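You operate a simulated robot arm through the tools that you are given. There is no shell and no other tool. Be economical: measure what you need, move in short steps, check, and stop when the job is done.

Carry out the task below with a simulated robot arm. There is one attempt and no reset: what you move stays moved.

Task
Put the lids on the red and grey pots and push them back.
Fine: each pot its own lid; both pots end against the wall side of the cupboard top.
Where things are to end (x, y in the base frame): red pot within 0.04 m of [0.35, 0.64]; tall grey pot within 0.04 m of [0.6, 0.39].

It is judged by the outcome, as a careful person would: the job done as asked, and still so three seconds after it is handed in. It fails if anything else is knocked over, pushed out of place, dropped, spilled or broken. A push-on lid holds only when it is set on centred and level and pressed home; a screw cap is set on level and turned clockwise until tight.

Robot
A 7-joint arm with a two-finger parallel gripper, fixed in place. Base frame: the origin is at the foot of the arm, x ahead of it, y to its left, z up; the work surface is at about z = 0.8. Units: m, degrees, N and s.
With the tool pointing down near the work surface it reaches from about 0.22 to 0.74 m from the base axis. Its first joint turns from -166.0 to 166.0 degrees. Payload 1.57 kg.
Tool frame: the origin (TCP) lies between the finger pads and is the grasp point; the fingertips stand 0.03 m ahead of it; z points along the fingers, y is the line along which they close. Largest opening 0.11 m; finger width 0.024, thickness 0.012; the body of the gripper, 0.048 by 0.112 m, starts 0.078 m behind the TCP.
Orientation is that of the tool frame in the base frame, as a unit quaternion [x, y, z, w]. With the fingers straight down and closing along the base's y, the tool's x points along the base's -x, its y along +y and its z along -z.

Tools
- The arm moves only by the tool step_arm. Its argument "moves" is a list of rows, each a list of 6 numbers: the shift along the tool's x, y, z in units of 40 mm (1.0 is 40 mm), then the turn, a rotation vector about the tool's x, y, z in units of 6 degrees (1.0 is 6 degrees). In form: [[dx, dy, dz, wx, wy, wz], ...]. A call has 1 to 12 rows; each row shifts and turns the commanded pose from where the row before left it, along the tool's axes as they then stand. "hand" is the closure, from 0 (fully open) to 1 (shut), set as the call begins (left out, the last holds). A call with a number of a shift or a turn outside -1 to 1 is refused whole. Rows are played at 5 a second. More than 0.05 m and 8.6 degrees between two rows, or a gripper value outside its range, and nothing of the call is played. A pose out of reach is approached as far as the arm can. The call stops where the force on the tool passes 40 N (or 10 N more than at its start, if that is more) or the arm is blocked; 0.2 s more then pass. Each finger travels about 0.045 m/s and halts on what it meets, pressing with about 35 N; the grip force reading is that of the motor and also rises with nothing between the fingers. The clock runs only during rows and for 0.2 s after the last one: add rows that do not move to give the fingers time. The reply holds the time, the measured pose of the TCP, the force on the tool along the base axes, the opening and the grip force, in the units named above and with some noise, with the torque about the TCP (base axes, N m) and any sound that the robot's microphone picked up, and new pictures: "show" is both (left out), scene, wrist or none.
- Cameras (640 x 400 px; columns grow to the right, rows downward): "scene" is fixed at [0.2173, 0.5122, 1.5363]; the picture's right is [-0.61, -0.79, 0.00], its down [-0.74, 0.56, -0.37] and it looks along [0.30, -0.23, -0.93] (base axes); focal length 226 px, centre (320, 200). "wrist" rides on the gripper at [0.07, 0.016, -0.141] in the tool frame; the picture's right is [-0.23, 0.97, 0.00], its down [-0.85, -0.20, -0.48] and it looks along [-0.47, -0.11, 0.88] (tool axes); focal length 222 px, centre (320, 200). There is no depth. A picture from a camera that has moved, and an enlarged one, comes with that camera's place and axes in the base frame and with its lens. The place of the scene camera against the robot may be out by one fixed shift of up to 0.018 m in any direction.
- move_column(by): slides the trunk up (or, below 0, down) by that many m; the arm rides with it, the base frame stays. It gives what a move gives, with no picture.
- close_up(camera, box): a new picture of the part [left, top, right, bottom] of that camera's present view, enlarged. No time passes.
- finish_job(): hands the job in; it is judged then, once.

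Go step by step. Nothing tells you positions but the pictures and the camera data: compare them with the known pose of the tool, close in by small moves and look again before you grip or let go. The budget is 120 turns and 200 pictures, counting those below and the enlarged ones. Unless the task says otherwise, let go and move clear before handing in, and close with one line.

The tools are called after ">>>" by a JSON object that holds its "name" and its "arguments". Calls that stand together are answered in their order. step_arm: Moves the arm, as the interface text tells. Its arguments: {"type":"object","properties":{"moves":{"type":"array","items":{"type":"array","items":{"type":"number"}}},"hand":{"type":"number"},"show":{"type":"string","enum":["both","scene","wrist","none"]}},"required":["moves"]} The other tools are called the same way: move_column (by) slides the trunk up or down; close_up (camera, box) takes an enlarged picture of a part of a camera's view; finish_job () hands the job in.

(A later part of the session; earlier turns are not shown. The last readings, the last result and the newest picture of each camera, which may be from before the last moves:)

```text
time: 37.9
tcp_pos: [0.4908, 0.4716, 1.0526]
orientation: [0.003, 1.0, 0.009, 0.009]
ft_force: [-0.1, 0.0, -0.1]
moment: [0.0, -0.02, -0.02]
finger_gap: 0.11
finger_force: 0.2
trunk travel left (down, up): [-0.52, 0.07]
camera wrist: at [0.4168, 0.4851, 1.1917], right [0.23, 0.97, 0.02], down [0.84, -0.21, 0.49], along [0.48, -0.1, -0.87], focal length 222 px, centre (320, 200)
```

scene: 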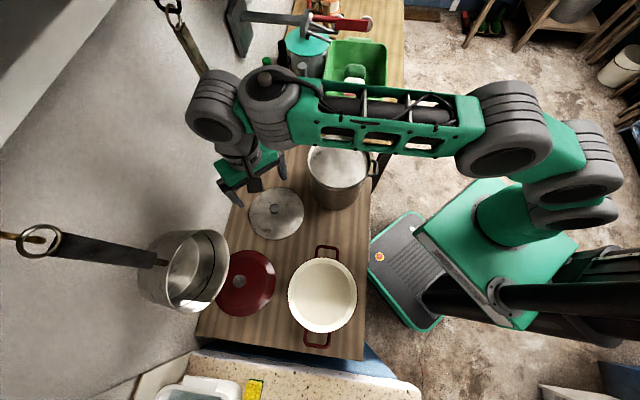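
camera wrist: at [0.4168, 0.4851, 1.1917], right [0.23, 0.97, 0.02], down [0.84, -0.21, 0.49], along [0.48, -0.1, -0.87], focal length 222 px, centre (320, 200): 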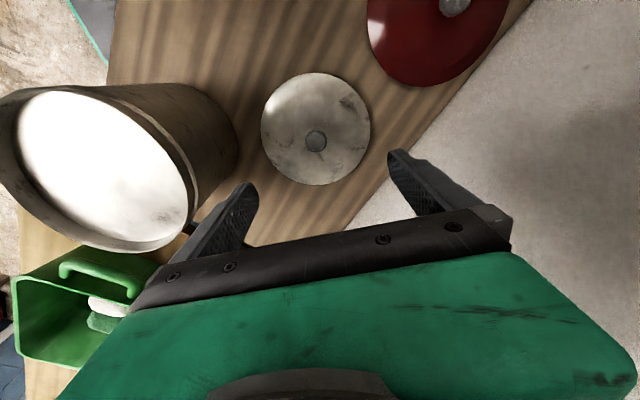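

The tool is vertical and the lid lies near (0.50, 0.467). I'm descending over it and checking.

>>> {"name": "move_column", "arguments": {"by": -0.12}}

>>> {"name": "step_arm", "arguments": {"moves": [[-0.25, -0.13, 0, 0.05, 0.09, -0.06]]}}

```text
time: 39.4
tcp_pos: [0.4892, 0.4719, 0.9317]
orientation: [0.002, 1.0, 0.009, 0.01]
ft_force: [-0.1, -0.4, -0.3]
moment: [-0.04, -0.01, 0.0]
finger_gap: 0.1101
finger_force: 0.1
trunk travel left (down, up): [-0.4, 0.19]
```

```text
time: 39.8
tcp_pos: [0.5008, 0.4668, 0.9301]
orientation: [0.001, 1.0, 0.006, 0.005]
ft_force: [0.1, -0.5, 1.1]
moment: [-0.01, -0.01, -0.02]
finger_gap: 0.1101
finger_force: 0.1
trunk travel left (down, up): [-0.4, 0.19]
camera wrist: at [0.4277, 0.4813, 1.0712], right [0.23, 0.97, 0.01], down [0.85, -0.2, 0.49], along [0.48, -0.1, -0.87], focal length 222 px, centre (320, 200)
```

scene: 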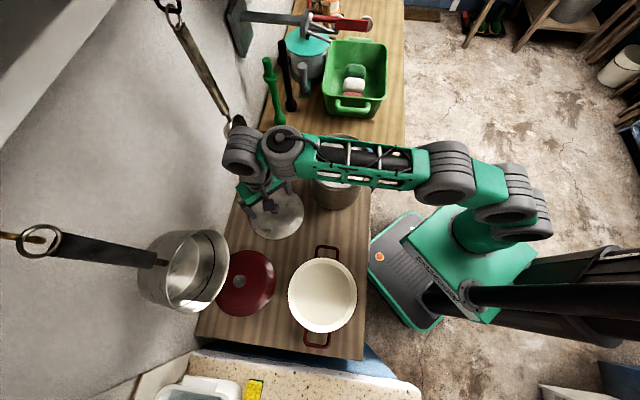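
wrist: 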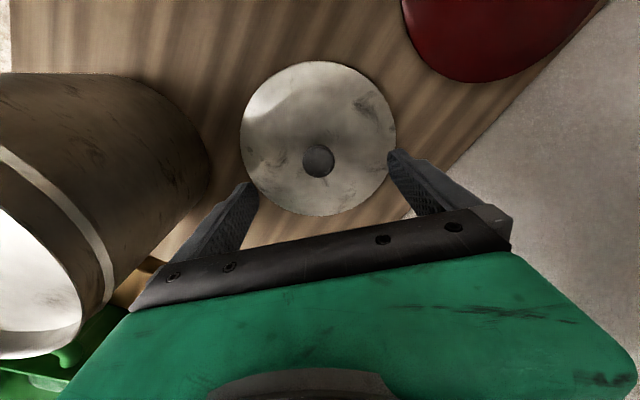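

>>> {"name": "step_arm", "arguments": {"moves": [[-0.05, -0.06, 0.6, 0, 0, 0], [0, 0, 0.6, 0, 0, 0], [0, 0, 0.55, 0, 0, 0]], "show": "none"}}

>>> {"name": "close_up", "arguments": {"camera": "wrist", "box": [160, 20, 480, 220]}}

```text
time: 40.6
tcp_pos: [0.5021, 0.466, 0.8617]
orientation: [-0.001, 1.0, 0.006, 0.005]
ft_force: [-0.6, -1.2, -0.8]
moment: [0.0, 0.02, -0.01]
finger_gap: 0.1101
finger_force: 0.1
trunk travel left (down, up): [-0.4, 0.19]
```

```text
2.00 times, centred on (320, 120) of wrist
camera zoom: at [0.4289, 0.4797, 1.0023], right [0.23, 0.97, 0.01], down [0.85, -0.2, 0.49], along [0.48, -0.1, -0.87], focal length 444 px, centre (320, 360)
```

zoom: 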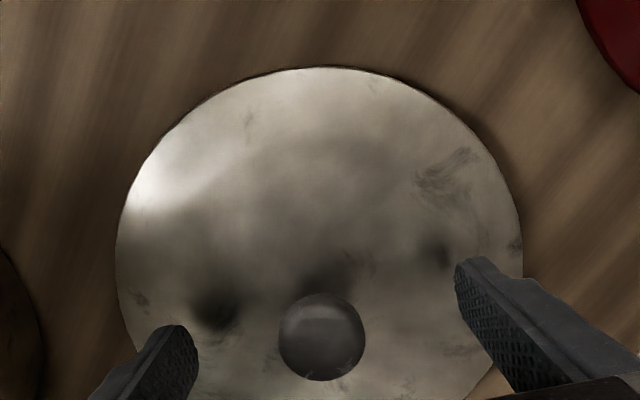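

>>> {"name": "step_arm", "arguments": {"moves": [[0, 0, 0.08, 0, 0, 0], [0, 0, 0, 0, 0, 0], [0, 0, 0, 0, 0, 0], [0, 0, 0, 0, 0, 0], [0, 0, 0, 0, 0, 0], [0, 0, 0, 0, 0, 0], [0, 0, 0, 0, 0, 0]], "hand": 1, "show": "none"}}

>>> {"name": "move_column", "arguments": {"by": 0.18}}

>>> {"name": "step_arm", "arguments": {"moves": [[0, 0, 0, 0, 0, 0]]}}

```text
time: 42.2
tcp_pos: [0.5025, 0.4655, 0.8582]
orientation: [-0.001, 1.0, 0.006, 0.006]
ft_force: [0.1, -0.2, 0.5]
moment: [-0.07, 0.02, -0.01]
finger_gap: 0.0328
finger_force: 35.0
trunk travel left (down, up): [-0.4, 0.19]
```

```text
time: 44.2
tcp_pos: [0.5021, 0.4662, 1.0393]
orientation: [-0.001, 1.0, 0.006, 0.006]
ft_force: [-0.7, 0.2, -0.9]
moment: [0.01, 0.0, 0.01]
finger_gap: 0.0325
finger_force: 35.5
trunk travel left (down, up): [-0.58, 0.01]
```

```text
time: 44.6
tcp_pos: [0.5015, 0.4659, 1.0371]
orientation: [-0.001, 1.0, 0.007, 0.005]
ft_force: [0.9, -0.6, -0.6]
moment: [0.01, 0.02, -0.03]
finger_gap: 0.0326
finger_force: 35.0
trunk travel left (down, up): [-0.58, 0.01]
camera wrist: at [0.4292, 0.4796, 1.1791], right [0.23, 0.97, 0.01], down [0.85, -0.2, 0.49], along [0.48, -0.1, -0.87], focal length 222 px, centre (320, 200)
```

scene: 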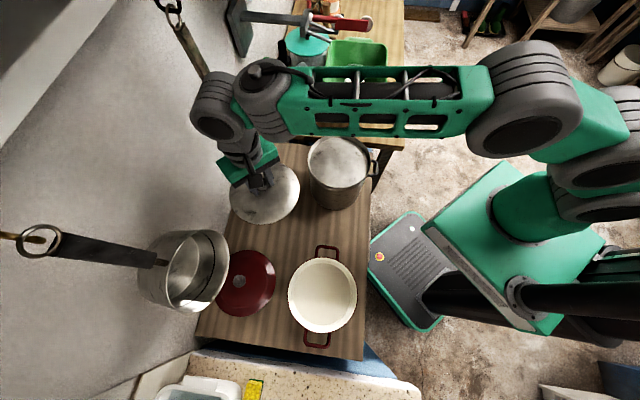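
wrist: 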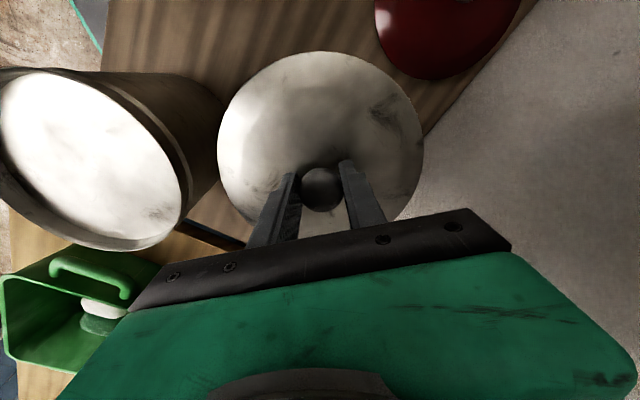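

>>> {"name": "step_arm", "arguments": {"moves": [[0, 0, -0.7, 0, 0, 0], [0, 0, -0.7, 0, 0, 0]], "show": "wrist"}}

>>> {"name": "close_up", "arguments": {"camera": "scene", "box": [240, 120, 400, 220]}}

>>> {"name": "close_up", "arguments": {"camera": "wrist", "box": [0, 40, 320, 240]}}

```text
time: 45.2
tcp_pos: [0.5007, 0.4655, 1.0929]
orientation: [-0.001, 1.0, 0.006, 0.005]
ft_force: [-0.4, 0.0, -1.4]
moment: [-0.01, -0.01, 0.0]
finger_gap: 0.0325
finger_force: 35.0
trunk travel left (down, up): [-0.58, 0.01]
camera wrist: at [0.4273, 0.4793, 1.2344], right [0.23, 0.97, 0.01], down [0.85, -0.2, 0.49], along [0.48, -0.1, -0.87], focal length 222 px, centre (320, 200)
```

wrist: 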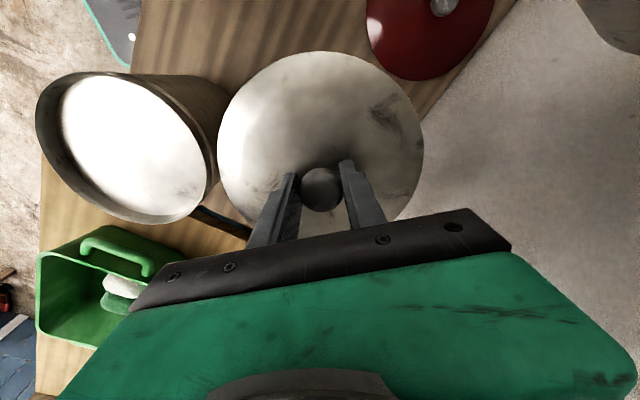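

```text
4.00 times, centred on (320, 170) of scene
camera zoom: at [0.2173, 0.5122, 1.5363], right [-0.61, -0.79, 0.0], down [-0.74, 0.56, -0.37], along [0.3, -0.23, -0.93], focal length 906 px, centre (320, 320)
```

zoom: 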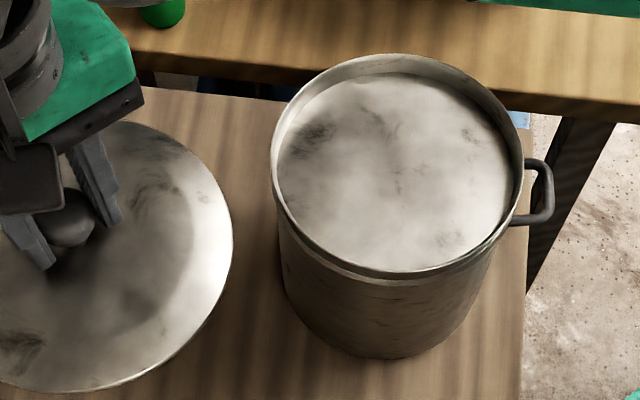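

```text
2.00 times, centred on (160, 140) of wrist
camera zoom: at [0.4273, 0.4793, 1.2344], right [0.23, 0.97, 0.01], down [0.85, -0.2, 0.49], along [0.48, -0.1, -0.87], focal length 444 px, centre (640, 320)
```

zoom: 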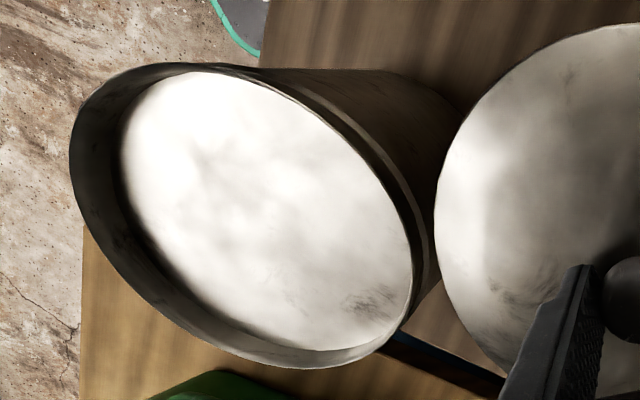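

The pot's rim centre is near (0.461, 0.242) at z≈0.978. I'm carrying the lid over it, still above the rim.

>>> {"name": "step_arm", "arguments": {"moves": [[0.167, -0.93, 0, 0, 0, 0], [0.167, -0.93, 0, 0, 0, 0], [0.167, -0.93, 0, 0, 0, 0], [0.167, -0.93, 0, 0, 0, 0], [0.167, -0.93, 0, 0, 0, 0], [0.167, -0.93, 0, 0, 0, 0]]}}

>>> {"name": "close_up", "arguments": {"camera": "scene", "box": [260, 110, 400, 220]}}

>>> {"name": "close_up", "arguments": {"camera": "wrist", "box": [180, 20, 460, 220]}}

```text
time: 46.6
tcp_pos: [0.4602, 0.2406, 1.0922]
orientation: [-0.001, 1.0, 0.006, 0.005]
ft_force: [0.9, 0.4, -0.7]
moment: [0.03, 0.01, -0.01]
finger_gap: 0.0325
finger_force: 35.3
trunk travel left (down, up): [-0.58, 0.01]
camera wrist: at [0.3885, 0.2551, 1.2324], right [0.23, 0.97, 0.02], down [0.85, -0.2, 0.49], along [0.48, -0.1, -0.87], focal length 222 px, centre (320, 200)
```

scene: 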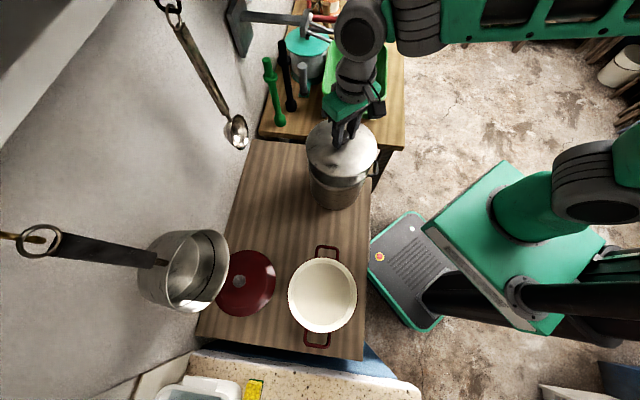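
wrist: 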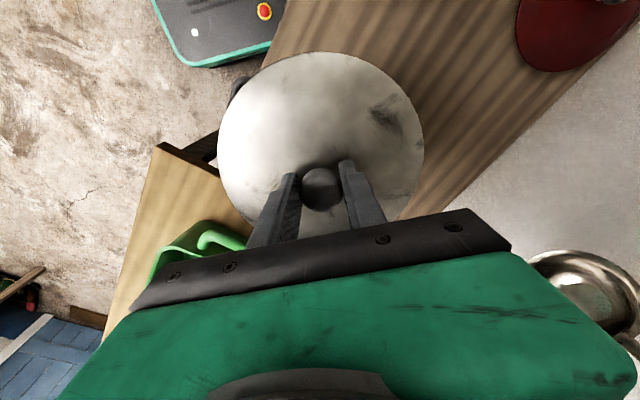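

```text
3.64 times, centred on (330, 165) of scene
camera zoom: at [0.2173, 0.5122, 1.5363], right [-0.61, -0.79, 0.0], down [-0.74, 0.56, -0.37], along [0.3, -0.23, -0.93], focal length 823 px, centre (284, 327)
```

zoom: 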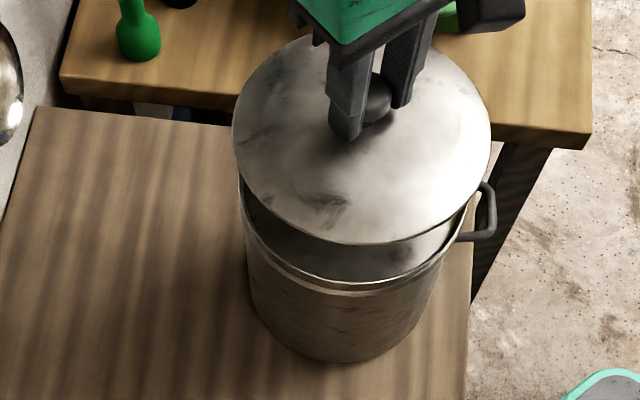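

```text
2.00 times, centred on (320, 120) of wrist
camera zoom: at [0.3885, 0.2551, 1.2324], right [0.23, 0.97, 0.02], down [0.85, -0.2, 0.49], along [0.48, -0.1, -0.87], focal length 444 px, centre (320, 360)
```

zoom: 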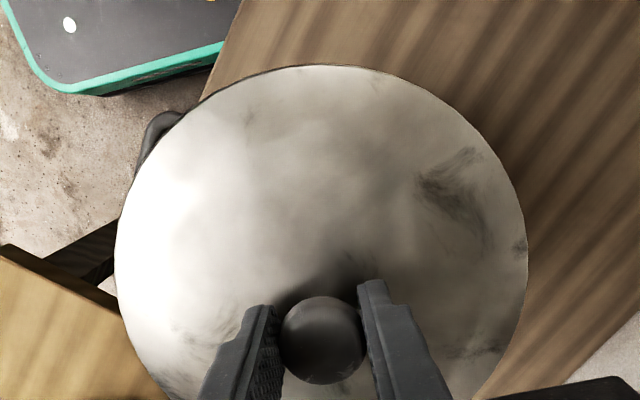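

The lid is roughly over the pot. I'm making a small correction, descending partway and rechecking.

>>> {"name": "step_arm", "arguments": {"moves": [[0.07, 0.05, 0.5, 0, 0, 0], [0, 0, 0.5, 0, 0, 0]], "show": "none"}}

>>> {"name": "close_up", "arguments": {"camera": "scene", "box": [290, 110, 390, 210]}}

>>> {"name": "close_up", "arguments": {"camera": "wrist", "box": [180, 20, 460, 220]}}

```text
time: 47.2
tcp_pos: [0.4596, 0.2439, 1.0526]
orientation: [-0.001, 1.0, 0.007, 0.006]
ft_force: [0.4, 0.3, -0.7]
moment: [0.0, -0.04, 0.05]
finger_gap: 0.0328
finger_force: 35.6
trunk travel left (down, up): [-0.58, 0.01]
```

```text
4.00 times, centred on (340, 160) of scene
camera zoom: at [0.2173, 0.5122, 1.5363], right [-0.61, -0.79, 0.0], down [-0.74, 0.56, -0.37], along [0.3, -0.23, -0.93], focal length 906 px, centre (240, 360)
```

zoom: 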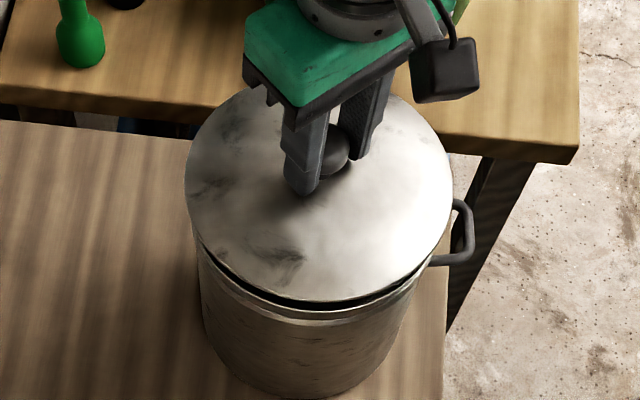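

```text
2.00 times, centred on (320, 120) of wrist
camera zoom: at [0.3868, 0.2582, 1.1928], right [0.22, 0.97, 0.01], down [0.85, -0.2, 0.49], along [0.48, -0.1, -0.87], focal length 444 px, centre (320, 360)
```

zoom: 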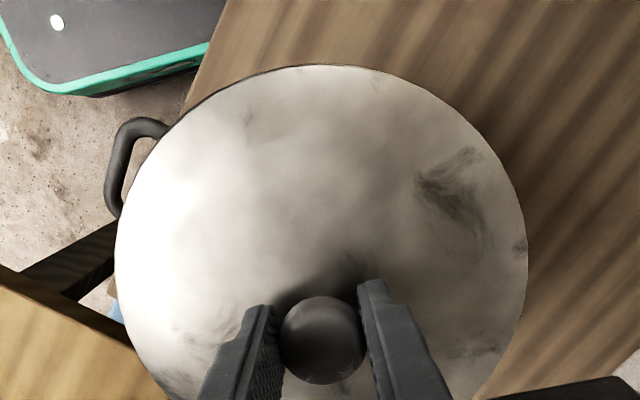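

The lid is centred within a few mm. I'm nudging it and descending in small steps until it touches.

>>> {"name": "step_arm", "arguments": {"moves": [[0.06, 0.04, 0.1, 0, 0, 0], [0, 0, 0.1, 0, 0, 0]], "show": "none"}}

>>> {"name": "step_arm", "arguments": {"moves": [[0, 0, 0.08, 0, 0, 0]], "show": "none"}}

>>> {"name": "step_arm", "arguments": {"moves": [[0, 0, 0.06, 0, 0, 0]], "show": "none"}}

>>> {"name": "close_up", "arguments": {"camera": "scene", "box": [290, 110, 390, 210]}}

```text
time: 47.8
tcp_pos: [0.4567, 0.2456, 1.0446]
orientation: [-0.001, 1.0, 0.006, 0.005]
ft_force: [-0.5, 0.0, -0.6]
moment: [-0.02, -0.02, -0.03]
finger_gap: 0.0324
finger_force: 34.8
trunk travel left (down, up): [-0.58, 0.01]
```

```text
time: 48.2
tcp_pos: [0.4575, 0.2461, 1.0412]
orientation: [-0.001, 1.0, 0.007, 0.005]
ft_force: [0.4, 0.6, -0.7]
moment: [-0.01, 0.0, 0.02]
finger_gap: 0.0327
finger_force: 35.5
trunk travel left (down, up): [-0.58, 0.01]
```

```text
time: 48.6
tcp_pos: [0.4568, 0.2455, 1.0395]
orientation: [-0.001, 1.0, 0.007, 0.006]
ft_force: [0.0, 0.8, 0.3]
moment: [-0.15, -0.04, -0.03]
finger_gap: 0.0327
finger_force: 35.3
trunk travel left (down, up): [-0.58, 0.01]
```

```text
4.00 times, centred on (340, 160) of scene
camera zoom: at [0.2173, 0.5122, 1.5363], right [-0.61, -0.79, 0.0], down [-0.74, 0.56, -0.37], along [0.3, -0.23, -0.93], focal length 906 px, centre (240, 360)
```

zoom: 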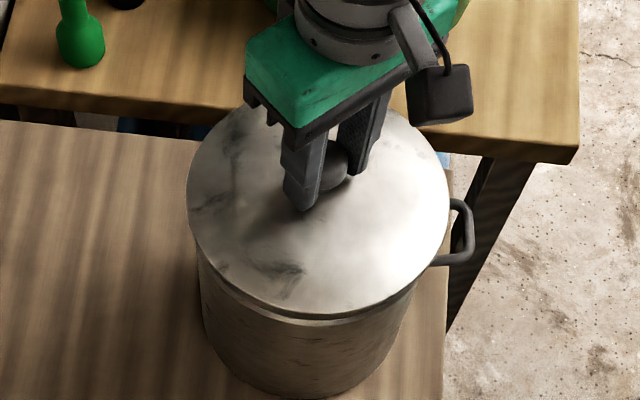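

The lid is just touching and looks centred. I'll press on in fine steps.

>>> {"name": "step_arm", "arguments": {"moves": [[0, 0, 0.05, 0, 0, 0]], "show": "none"}}

>>> {"name": "step_arm", "arguments": {"moves": [[0, 0, 0.05, 0, 0, 0]], "show": "none"}}

>>> {"name": "step_arm", "arguments": {"moves": [[0, 0, 0.05, 0, 0, 0]], "show": "none"}}

>>> {"name": "step_arm", "arguments": {"moves": [[0, 0, 0.05, 0, 0, 0]], "show": "none"}}

>>> {"name": "close_up", "arguments": {"camera": "scene", "box": [290, 110, 390, 210]}}

```text
time: 49.0
tcp_pos: [0.4582, 0.246, 1.0374]
orientation: [-0.001, 1.0, 0.007, 0.006]
ft_force: [-1.8, 0.3, 10.9]
moment: [-0.21, 0.85, -0.06]
finger_gap: 0.0326
finger_force: 34.6
trunk travel left (down, up): [-0.58, 0.01]
```

```text
time: 49.4
tcp_pos: [0.457, 0.2453, 1.0377]
orientation: [-0.002, 1.0, 0.009, 0.009]
ft_force: [-3.7, -0.7, 26.9]
moment: [-0.16, 0.47, 0.07]
finger_gap: 0.0325
finger_force: 35.2
trunk travel left (down, up): [-0.58, 0.01]
```

```text
time: 49.8
tcp_pos: [0.457, 0.2462, 1.0346]
orientation: [-0.001, 1.0, 0.008, 0.009]
ft_force: [1.2, 2.6, 31.6]
moment: [-0.17, -0.21, -0.01]
finger_gap: 0.0329
finger_force: 34.9
trunk travel left (down, up): [-0.58, 0.01]
```

```text
time: 50.2
tcp_pos: [0.4568, 0.2463, 1.0308]
orientation: [0.0, 1.0, 0.008, 0.008]
ft_force: [5.1, 3.7, 30.7]
moment: [-0.1, -0.25, 0.01]
finger_gap: 0.0326
finger_force: 35.0
trunk travel left (down, up): [-0.58, 0.01]
```

```text
4.00 times, centred on (340, 160) of scene
camera zoom: at [0.2173, 0.5122, 1.5363], right [-0.61, -0.79, 0.0], down [-0.74, 0.56, -0.37], along [0.3, -0.23, -0.93], focal length 906 px, centre (240, 360)
```

zoom: 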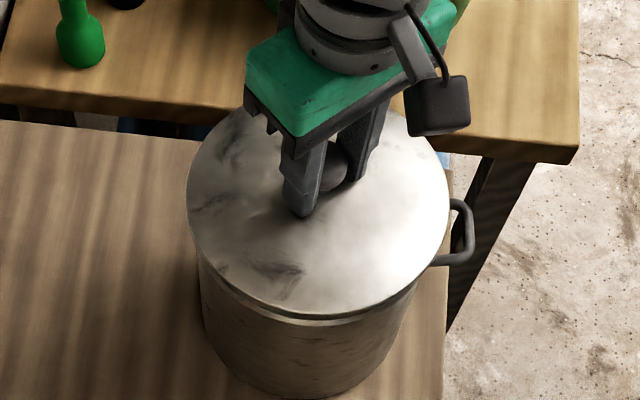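

The lid is down, though the pads may be slipping on the knob. I'm releasing, rising, closing the fingers and pressing on top of the knob.

>>> {"name": "step_arm", "arguments": {"moves": [[0, 0, 0, 0, 0, 0], [0, 0, 0, 0, 0, 0], [0, 0, 0, 0, 0, 0], [0, 0, 0, 0, 0, 0], [0, 0, 0, 0, 0, 0], [0, 0, -0.75, 0, 0, 0], [0, 0, -0.75, 0, 0, 0]], "hand": 0, "show": "scene"}}

>>> {"name": "step_arm", "arguments": {"moves": [[0, 0, -0.3, 0, 0, 0], [0, 0, 0, 0, 0, 0], [0, 0, 0, 0, 0, 0], [0, 0, 0, 0, 0, 0], [0, 0, 0, 0, 0, 0], [0, 0, 0, 0, 0, 0], [0, 0, 0, 0, 0, 0]], "hand": 1, "show": "wrist"}}

>>> {"name": "close_up", "arguments": {"camera": "scene", "box": [290, 110, 390, 210]}}

```text
time: 50.9
tcp_pos: [0.4579, 0.2453, 1.0296]
orientation: [0.0, 1.0, 0.007, 0.005]
ft_force: [-0.3, 0.1, -1.0]
moment: [-0.01, 0.05, 0.01]
finger_gap: 0.0897
finger_force: 0.1
trunk travel left (down, up): [-0.58, 0.01]
stopped in row 3: the force on the tool passed its limit at 43 N (the readings are from after the stop); the commanded pose is now the measured one
```

scene: 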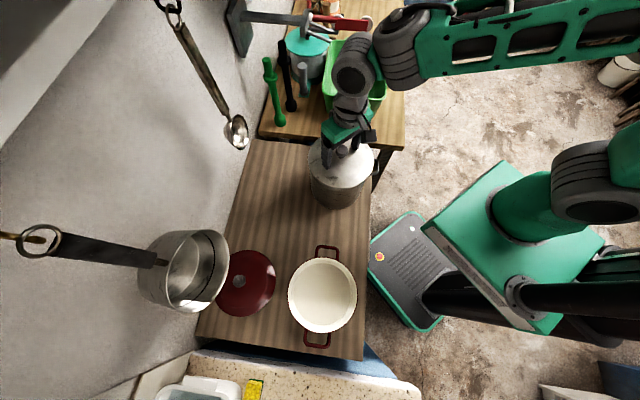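

```text
time: 52.5
tcp_pos: [0.4573, 0.2472, 1.0436]
orientation: [-0.001, 1.0, 0.008, 0.006]
ft_force: [-0.1, -0.8, 1.8]
moment: [-0.15, -0.03, 0.0]
finger_gap: 0.0325
finger_force: 34.9
trunk travel left (down, up): [-0.58, 0.01]
camera wrist: at [0.3843, 0.2606, 1.1842], right [0.22, 0.97, 0.02], down [0.85, -0.2, 0.49], along [0.48, -0.09, -0.87], focal length 222 px, centre (320, 200)
```

wrist: 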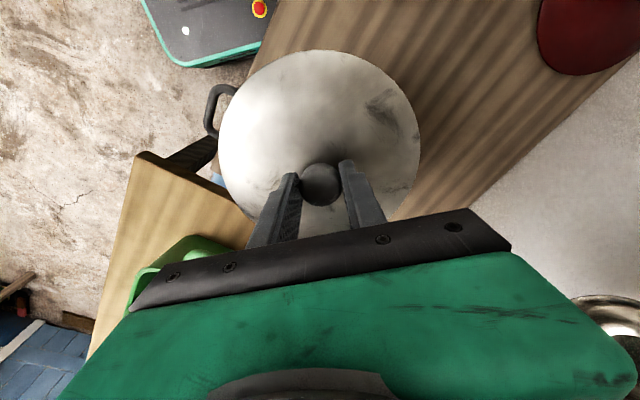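

```text
4.00 times, centred on (340, 160) of scene
camera zoom: at [0.2173, 0.5122, 1.5363], right [-0.61, -0.79, 0.0], down [-0.74, 0.56, -0.37], along [0.3, -0.23, -0.93], focal length 906 px, centre (240, 360)
```

zoom: 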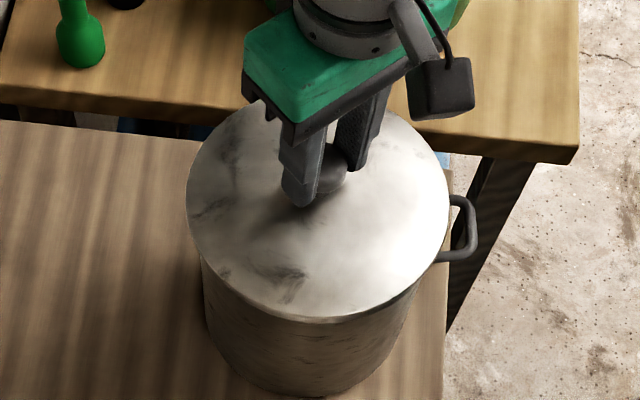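

The release stopped early, so the fingers regripped the knob. I'm opening again and rising clear.

>>> {"name": "step_arm", "arguments": {"moves": [[0, 0, 0, 0, 0, 0], [0, 0, 0, 0, 0, 0], [0, 0, 0, 0, 0, 0], [0, 0, 0, 0, 0, 0], [0, 0, 0, 0, 0, 0], [0, 0, -0.8, 0, 0, 0], [0, 0, -0.8, 0, 0, 0]], "hand": 0, "show": "none"}}

>>> {"name": "close_up", "arguments": {"camera": "scene", "box": [290, 110, 390, 210]}}

>>> {"name": "close_up", "arguments": {"camera": "wrist", "box": [160, 0, 480, 200]}}

```text
time: 54.1
tcp_pos: [0.4576, 0.247, 1.107]
orientation: [-0.001, 1.0, 0.008, 0.006]
ft_force: [0.4, -0.7, -0.5]
moment: [0.01, 0.01, 0.0]
finger_gap: 0.1099
finger_force: 0.0
trunk travel left (down, up): [-0.58, 0.01]
```

```text
4.00 times, centred on (340, 160) of scene
camera zoom: at [0.2173, 0.5122, 1.5363], right [-0.61, -0.79, 0.0], down [-0.74, 0.56, -0.37], along [0.3, -0.23, -0.93], focal length 906 px, centre (240, 360)
```

zoom: 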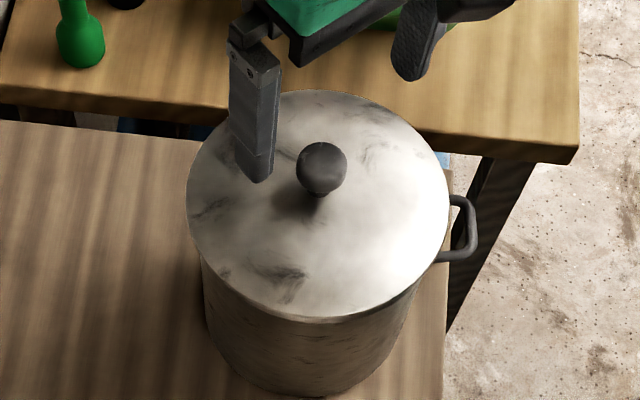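

```text
2.00 times, centred on (320, 100) of wrist
camera zoom: at [0.3846, 0.2604, 1.2477], right [0.22, 0.97, 0.02], down [0.85, -0.2, 0.49], along [0.48, -0.09, -0.87], focal length 444 px, centre (320, 400)
```

zoom: 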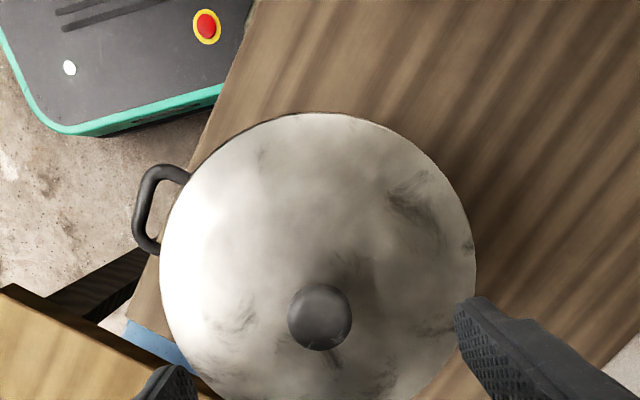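

The lid now hides the rim band and looks seated. I'll confirm by pressing on the knob with the fingers closed.

>>> {"name": "step_arm", "arguments": {"moves": [[0, 0, 0, 0, 0, 0], [0, 0, 0, 0, 0, 0], [0, 0, 0, 0, 0, 0], [0, 0, 0, 0, 0, 0], [0, 0, 0, 0, 0, 0], [0, 0, 0, 0, 0, 0], [0, 0, 0.6, 0, 0, 0]], "hand": 1, "show": "none"}}

>>> {"name": "step_arm", "arguments": {"moves": [[0, 0, 0.1, 0, 0, 0], [0, 0, 0.1, 0, 0, 0], [0, 0, 0.1, 0, 0, 0], [0, 0, 0.1, 0, 0, 0], [0, 0, 0.1, 0, 0, 0], [0, 0, 0.1, 0, 0, 0], [0, 0, 0.1, 0, 0, 0], [0, 0, 0.1, 0, 0, 0]], "show": "none"}}

>>> {"name": "close_up", "arguments": {"camera": "scene", "box": [290, 110, 390, 210]}}

```text
time: 55.7
tcp_pos: [0.4592, 0.2464, 1.0825]
orientation: [-0.002, 1.0, 0.008, 0.007]
ft_force: [-0.5, -0.6, 0.2]
moment: [0.02, -0.02, 0.01]
finger_gap: 0.0
finger_force: 17.5
trunk travel left (down, up): [-0.58, 0.01]
```

```text
time: 57.4
tcp_pos: [0.4596, 0.248, 1.064]
orientation: [-0.003, 1.0, 0.011, 0.012]
ft_force: [-5.8, -6.4, 19.3]
moment: [-0.26, 0.37, 0.11]
finger_gap: 0.0
finger_force: 21.2
trunk travel left (down, up): [-0.58, 0.01]
stopped in row 8: the force on the tool passed its limit at 45 N (the readings are from after the stop); the commanded pose is now the measured one
```

```text
4.00 times, centred on (340, 160) of scene
camera zoom: at [0.2173, 0.5122, 1.5363], right [-0.61, -0.79, 0.0], down [-0.74, 0.56, -0.37], along [0.3, -0.23, -0.93], focal length 906 px, centre (240, 360)
```

zoom: 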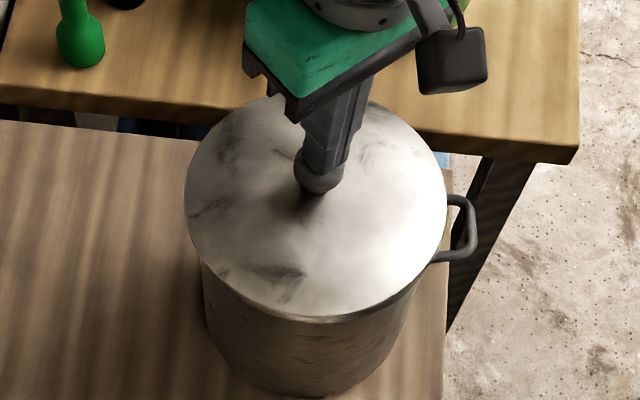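

The grey lid took a 45 N press and sits lower than at first touch, so I take it as home. Next I push the grey pot back: I rise, turn to yaw 45° and move to its front side, fingers open to straddle the handle.

>>> {"name": "step_arm", "arguments": {"moves": [[0, 0, -1, 0, 0, 0], [0, 0, -1, 0, 0, 0], [0, 0, 0, 0, 0, -1], [0, 0, 0, 0, 0, -1], [0, 0, 0, 0, 0, -1], [0, 0, 0, 0, 0, -1], [0, 0, 0, 0, 0, -1], [0, 0, 0, 0, 0, -1], [0, 0, 0, 0, 0, -1], [0, 0, 0, 0, 0, -0.5]], "hand": 0, "show": "none"}}

>>> {"name": "step_arm", "arguments": {"moves": [[0.9, 0, 0, 0, 0, 0], [0.9, 0, 0, 0, 0, 0], [0.9, 0, 0, 0, 0, 0], [0.9, 0, 0, 0, 0, 0]]}}

```text
time: 59.5
tcp_pos: [0.4578, 0.2447, 1.1408]
orientation: [-0.385, 0.923, 0.004, 0.014]
ft_force: [-0.6, 0.0, -0.2]
moment: [-0.01, 0.0, 0.01]
finger_gap: 0.1101
finger_force: 0.0
trunk travel left (down, up): [-0.58, 0.01]
```

```text
time: 60.5
tcp_pos: [0.3565, 0.1451, 1.1361]
orientation: [-0.384, 0.923, 0.006, 0.015]
ft_force: [-0.1, 0.3, 0.0]
moment: [0.02, -0.02, -0.01]
finger_gap: 0.1102
finger_force: 0.1
trunk travel left (down, up): [-0.58, 0.01]
camera wrist: at [0.2923, 0.1021, 1.2743], right [-0.53, 0.85, 0.01], down [0.73, 0.46, 0.5], along [0.43, 0.27, -0.86], focal length 222 px, centre (320, 200)
```

scene: 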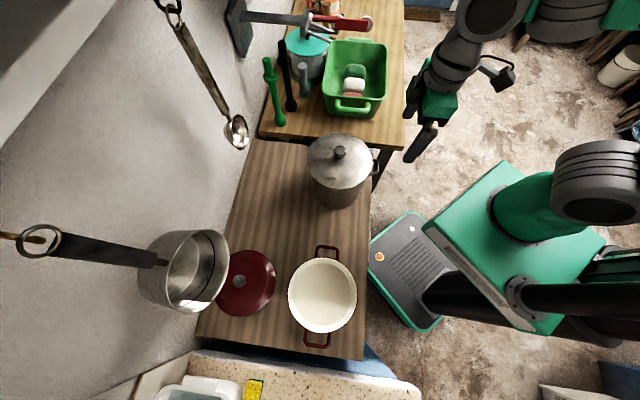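
wrist: 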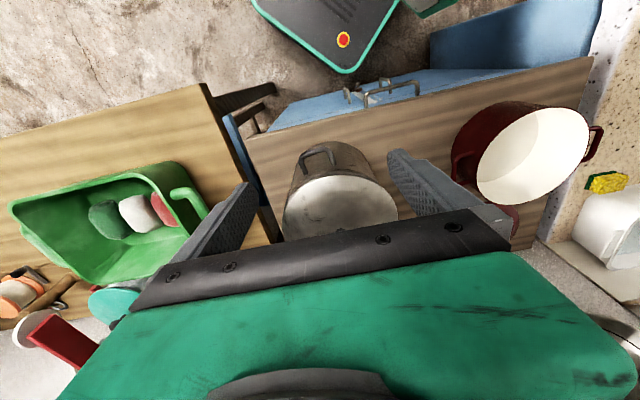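

The handle sits between the open fingers. I'm tilting 20° so the tips lead, then lowering in front of the pot.

>>> {"name": "step_arm", "arguments": {"moves": [[0, 0, 0, 0, -1, 0], [0, 0, 0, 0, -1, 0], [0, 0, 0, 0, -1, 0], [0.329, 0, 0.905, 0, 0, 0], [0.329, 0, 0.905, 0, 0, 0], [0.329, 0, 0.905, 0, 0, 0]], "show": "none"}}

```text
time: 62.0
tcp_pos: [0.3546, 0.1457, 1.0215]
orientation: [-0.378, 0.91, 0.065, 0.159]
ft_force: [0.2, -0.1, -0.1]
moment: [0.02, -0.02, -0.01]
finger_gap: 0.1101
finger_force: 0.0
trunk travel left (down, up): [-0.58, 0.01]
```

>>> {"name": "step_arm", "arguments": {"moves": [[0.329, 0, 0.905, 0, 0, 0], [0.329, 0, 0.905, 0, 0, 0], [0.329, 0, 0.905, 0, 0, 0]]}}

```text
time: 62.8
tcp_pos: [0.3574, 0.143, 0.9046]
orientation: [-0.38, 0.909, 0.066, 0.159]
ft_force: [0.2, -0.2, -0.9]
moment: [-0.04, 0.0, 0.0]
finger_gap: 0.1101
finger_force: 0.1
trunk travel left (down, up): [-0.58, 0.01]
camera wrist: at [0.2636, 0.0732, 1.0134], right [-0.54, 0.84, 0.07], down [0.59, 0.32, 0.74], along [0.6, 0.44, -0.67], focal length 222 px, centre (320, 200)
```

scene: 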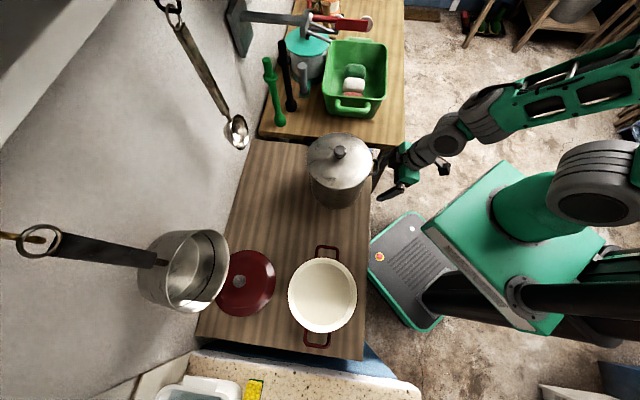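
wrist: 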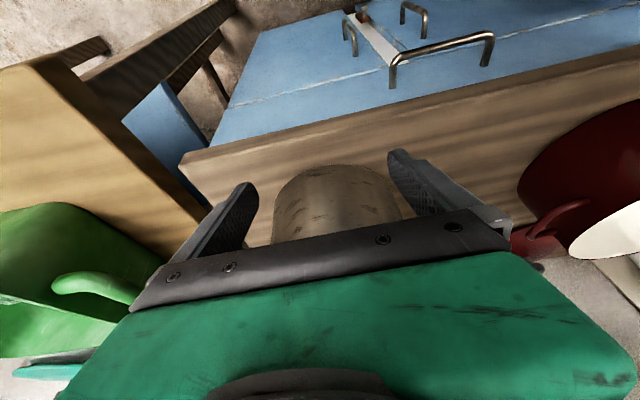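

Tips are at z≈0.876, below the handle, and the pot is between the fingers. I'm advancing along n until contact.

>>> {"name": "step_arm", "arguments": {"moves": [[-0.47, 0.06, 0.17, 0, 0, 0], [-0.47, 0, 0.17, 0, 0, 0], [-0.235, 0, 0.085, 0, 0, 0]], "show": "none"}}

>>> {"name": "step_arm", "arguments": {"moves": [[-0.235, 0, 0.085, 0, 0, 0], [-0.235, 0, 0.085, 0, 0, 0]]}}

```text
time: 63.5
tcp_pos: [0.3883, 0.1811, 0.9048]
orientation: [-0.379, 0.909, 0.064, 0.158]
ft_force: [-0.4, 1.0, 0.0]
moment: [0.0, -0.02, 0.01]
finger_gap: 0.1099
finger_force: 0.0
trunk travel left (down, up): [-0.58, 0.01]
```

```text
time: 64.2
tcp_pos: [0.4042, 0.1945, 0.9034]
orientation: [-0.378, 0.91, 0.065, 0.158]
ft_force: [-0.7, -0.4, -1.7]
moment: [-0.02, 0.1, -0.07]
finger_gap: 0.1102
finger_force: 0.2
trunk travel left (down, up): [-0.58, 0.01]
camera wrist: at [0.3106, 0.125, 1.0129], right [-0.54, 0.84, 0.08], down [0.59, 0.32, 0.74], along [0.6, 0.44, -0.67], focal length 222 px, centre (320, 200)
```

scene: 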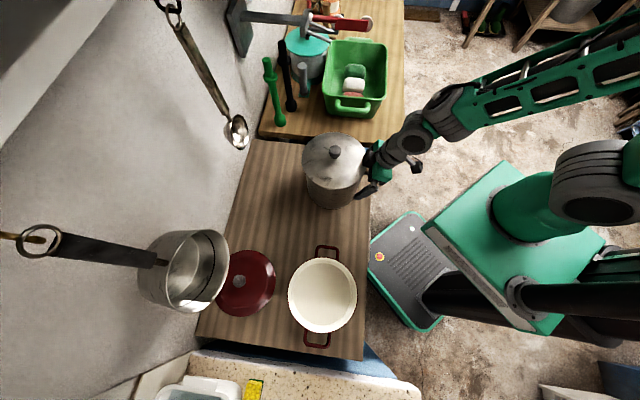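
wrist: 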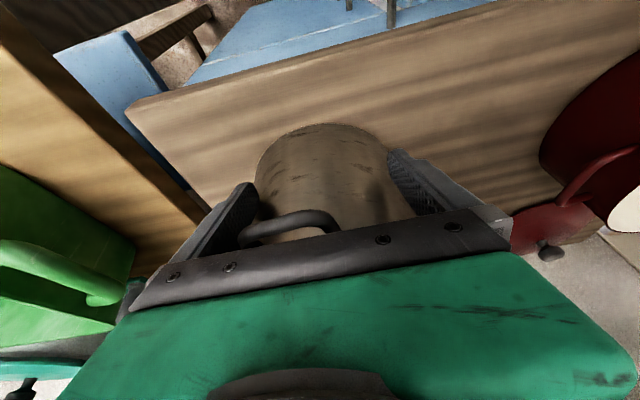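

The pot slides easily and stays upright. I'm pushing on gently.

>>> {"name": "step_arm", "arguments": {"moves": [[-0.28, 0, 0.102, 0, 0, 0], [-0.28, 0, 0.102, 0, 0, 0], [-0.28, 0, 0.102, 0, 0, 0], [-0.28, 0, 0.102, 0, 0, 0], [-0.28, 0, 0.102, 0, 0, 0], [-0.28, 0, 0.102, 0, 0, 0], [-0.28, 0, 0.102, 0, 0, 0], [-0.28, 0, 0.102, 0, 0, 0]]}}

>>> {"name": "close_up", "arguments": {"camera": "scene", "box": [230, 100, 390, 220]}}

```text
time: 66.0
tcp_pos: [0.4706, 0.2632, 0.9053]
orientation: [-0.379, 0.909, 0.065, 0.159]
ft_force: [-0.9, -0.2, 0.1]
moment: [0.03, -0.07, 0.04]
finger_gap: 0.11
finger_force: 0.0
trunk travel left (down, up): [-0.58, 0.01]
camera wrist: at [0.3781, 0.1929, 1.0145], right [-0.54, 0.84, 0.08], down [0.59, 0.32, 0.74], along [0.6, 0.44, -0.67], focal length 222 px, centre (320, 200)
```

scene: 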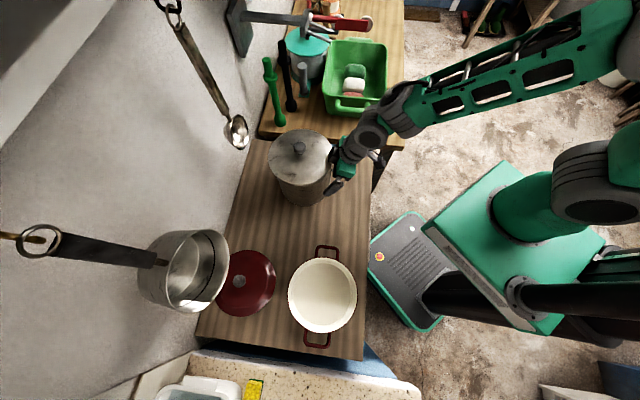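
wrist: 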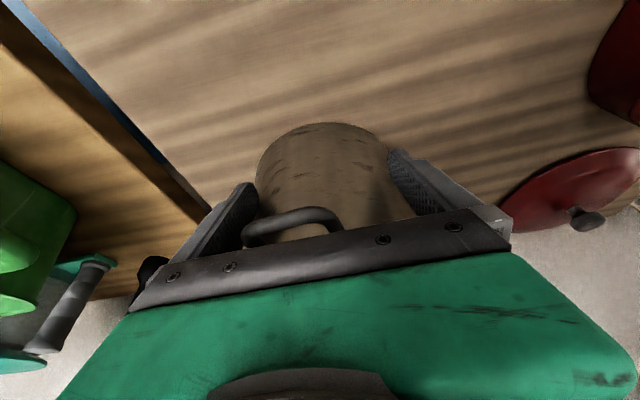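

```text
3.33 times, centred on (310, 160) of scene
camera zoom: at [0.2173, 0.5122, 1.5363], right [-0.61, -0.79, 0.0], down [-0.74, 0.56, -0.37], along [0.3, -0.23, -0.93], focal length 755 px, centre (353, 333)
```

zoom: 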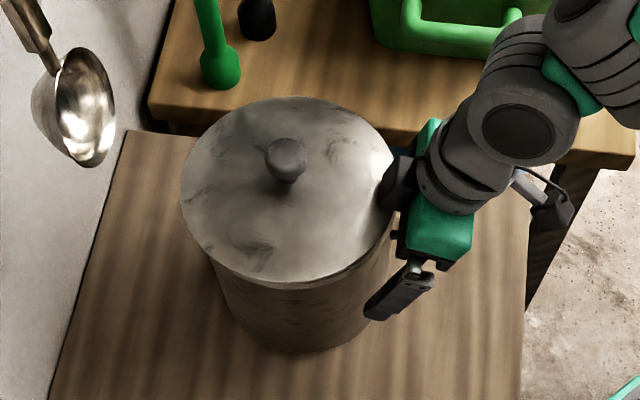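

The pot is near n=0.608 with s unchanged. About 0.08 m remains, so I push on while watching the ladle.

>>> {"name": "step_arm", "arguments": {"moves": [[-0.28, 0, 0.102, 0, 0, 0], [-0.28, 0, 0.102, 0, 0, 0], [-0.28, 0, 0.102, 0, 0, 0], [-0.28, 0, 0.102, 0, 0, 0]]}}

>>> {"name": "close_up", "arguments": {"camera": "scene", "box": [210, 90, 370, 210]}}

```text
time: 67.0
tcp_pos: [0.5051, 0.295, 0.9043]
orientation: [-0.378, 0.91, 0.065, 0.159]
ft_force: [-0.5, -1.3, 3.8]
moment: [-0.13, 0.03, 0.04]
finger_gap: 0.1098
finger_force: 0.1
trunk travel left (down, up): [-0.58, 0.01]
camera wrist: at [0.4116, 0.2266, 1.0125], right [-0.54, 0.84, 0.08], down [0.59, 0.32, 0.74], along [0.6, 0.44, -0.67], focal length 222 px, centre (320, 200)
```

scene: 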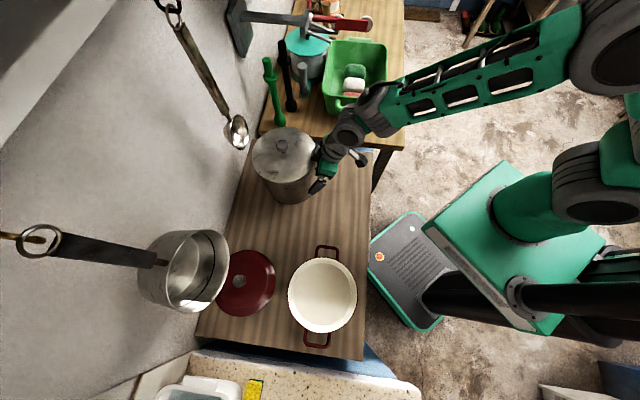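
wrist: 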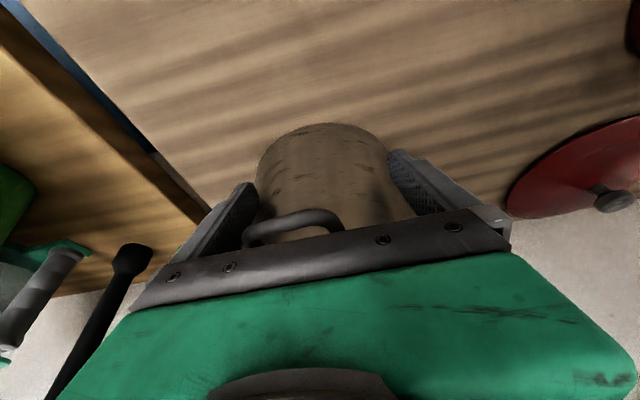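

```text
3.33 times, centred on (290, 150) of scene
camera zoom: at [0.2173, 0.5122, 1.5363], right [-0.61, -0.79, 0.0], down [-0.74, 0.56, -0.37], along [0.3, -0.23, -0.93], focal length 755 px, centre (420, 367)
```

zoom: 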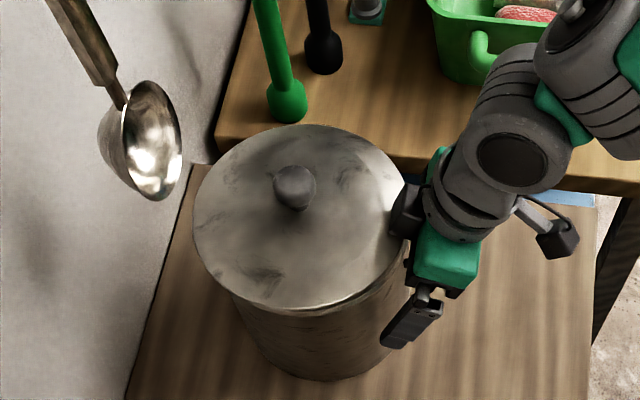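

>>> {"name": "step_arm", "arguments": {"moves": [[-0.28, 0, 0.102, 0, 0, 0], [-0.28, 0, 0.102, 0, 0, 0]], "show": "none"}}

>>> {"name": "close_up", "arguments": {"camera": "scene", "box": [210, 90, 370, 210]}}

```text
time: 67.5
tcp_pos: [0.5216, 0.3121, 0.9016]
orientation: [-0.378, 0.91, 0.065, 0.159]
ft_force: [-0.1, 0.2, -0.3]
moment: [0.01, -0.06, -0.04]
finger_gap: 0.1103
finger_force: 0.0
trunk travel left (down, up): [-0.58, 0.01]
```

```text
3.33 times, centred on (290, 150) of scene
camera zoom: at [0.2173, 0.5122, 1.5363], right [-0.61, -0.79, 0.0], down [-0.74, 0.56, -0.37], along [0.3, -0.23, -0.93], focal length 755 px, centre (420, 367)
```

zoom: 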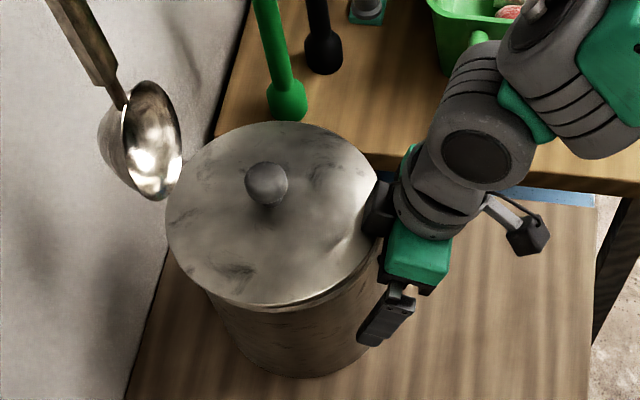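

The grey pot is at about (0.587, 0.376), 0.02 m from its mark and short of the ladle. I'll stop there, back away and rise.

>>> {"name": "step_arm", "arguments": {"moves": [[0.47, 0, -0.17, 0, 0, 0], [0.9, 0, -0.325, 0, 0, 0], [0.9, 0, -0.325, 0, 0, 0], [0.9, 0, -0.325, 0, 0, 0], [-0.3, 0, -0.9, 0, 0, 0], [-0.3, 0, -0.9, 0, 0, 0], [-0.3, 0, -0.9, 0, 0, 0], [-0.3, 0, -0.9, 0, 0, 0], [-0.3, 0, -0.9, 0, 0, 0]]}}

>>> {"name": "close_up", "arguments": {"camera": "scene", "box": [210, 90, 370, 210]}}

>>> {"name": "close_up", "arguments": {"camera": "scene", "box": [130, 210, 370, 360]}}

```text
time: 69.5
tcp_pos: [0.4211, 0.2102, 1.0938]
orientation: [-0.379, 0.909, 0.065, 0.158]
ft_force: [0.0, -0.6, -0.2]
moment: [0.0, 0.02, -0.02]
finger_gap: 0.1101
finger_force: 0.1
trunk travel left (down, up): [-0.58, 0.01]
camera wrist: at [0.3293, 0.1419, 1.2026], right [-0.54, 0.84, 0.08], down [0.59, 0.32, 0.74], along [0.6, 0.44, -0.67], focal length 222 px, centre (320, 200)
```

scene: 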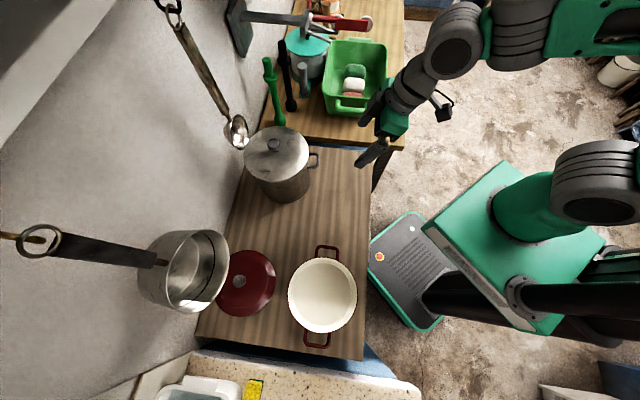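
wrist: 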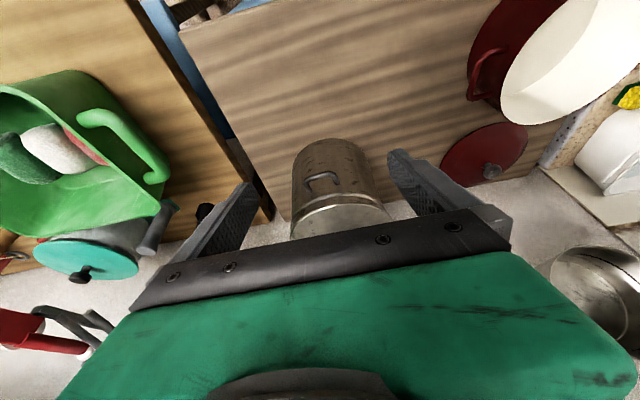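

```text
3.33 times, centred on (290, 150) of scene
camera zoom: at [0.2173, 0.5122, 1.5363], right [-0.61, -0.79, 0.0], down [-0.74, 0.56, -0.37], along [0.3, -0.23, -0.93], focal length 755 px, centre (420, 367)
```

zoom: 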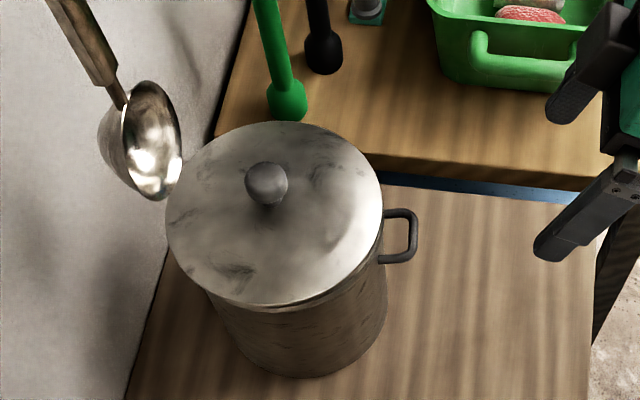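

```text
2.67 times, centred on (250, 285) of scene
camera zoom: at [0.2173, 0.5122, 1.5363], right [-0.61, -0.79, 0.0], down [-0.74, 0.56, -0.37], along [0.3, -0.23, -0.93], focal length 604 px, centre (507, -27)
```

zoom: 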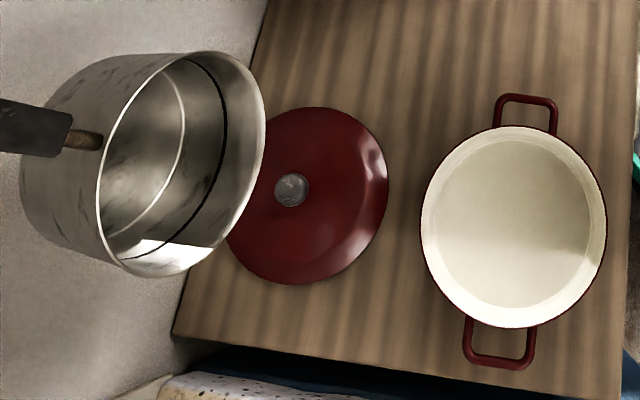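

The grey pot looks good. The red knob is near (0.376, 0.665, 0.849), with the pan above it (its near edge at n≈0.69, underside about z 1.06). I'll turn to yaw 75° and move to a standoff.

>>> {"name": "step_arm", "arguments": {"moves": [[0, 0, 0, -0.342, 0, -0.94], [0, 0, 0, -0.342, 0, -0.94], [0, 0, 0, -0.342, 0, -0.94], [0, 0, 0, -0.342, 0, -0.94], [0, 0, 0, -0.342, 0, -0.94], [-0.888, 0.475, 0.323, 0, 0, 0], [-0.888, 0.475, 0.323, 0, 0, 0], [-0.888, 0.475, 0.323, 0, 0, 0], [-0.888, 0.475, 0.323, 0, 0, 0], [-0.888, 0.475, 0.323, 0, 0, 0]]}}

```text
time: 71.8
tcp_pos: [0.3791, 0.423, 1.0897]
orientation: [-0.601, 0.781, 0.105, 0.135]
ft_force: [-1.0, -0.5, -0.2]
moment: [-0.01, 0.02, 0.02]
finger_gap: 0.1101
finger_force: 0.1
trunk travel left (down, up): [-0.58, 0.01]
camera wrist: at [0.333, 0.3182, 1.1997], right [-0.89, 0.46, 0.08], down [0.36, 0.57, 0.74], along [0.29, 0.68, -0.67], focal length 222 px, centre (320, 200)
```

scene: 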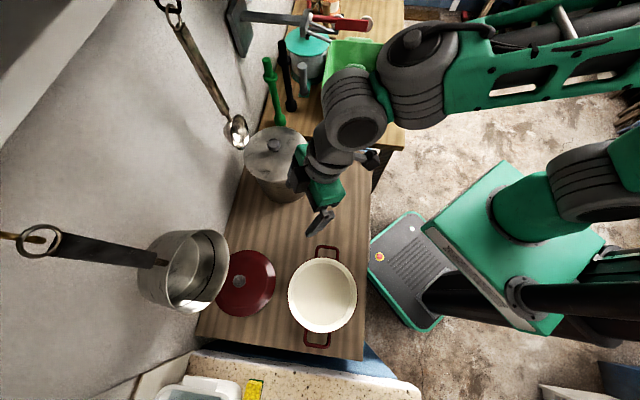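
wrist: 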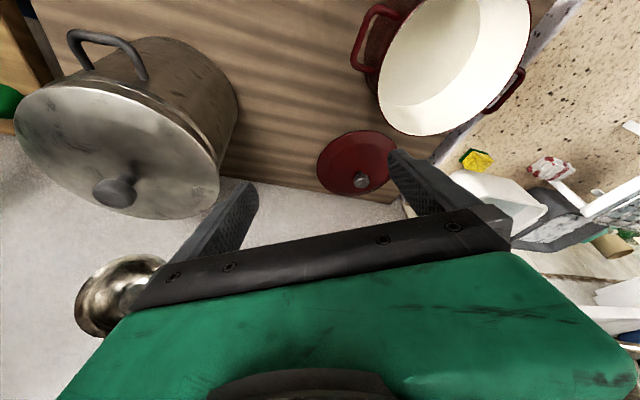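

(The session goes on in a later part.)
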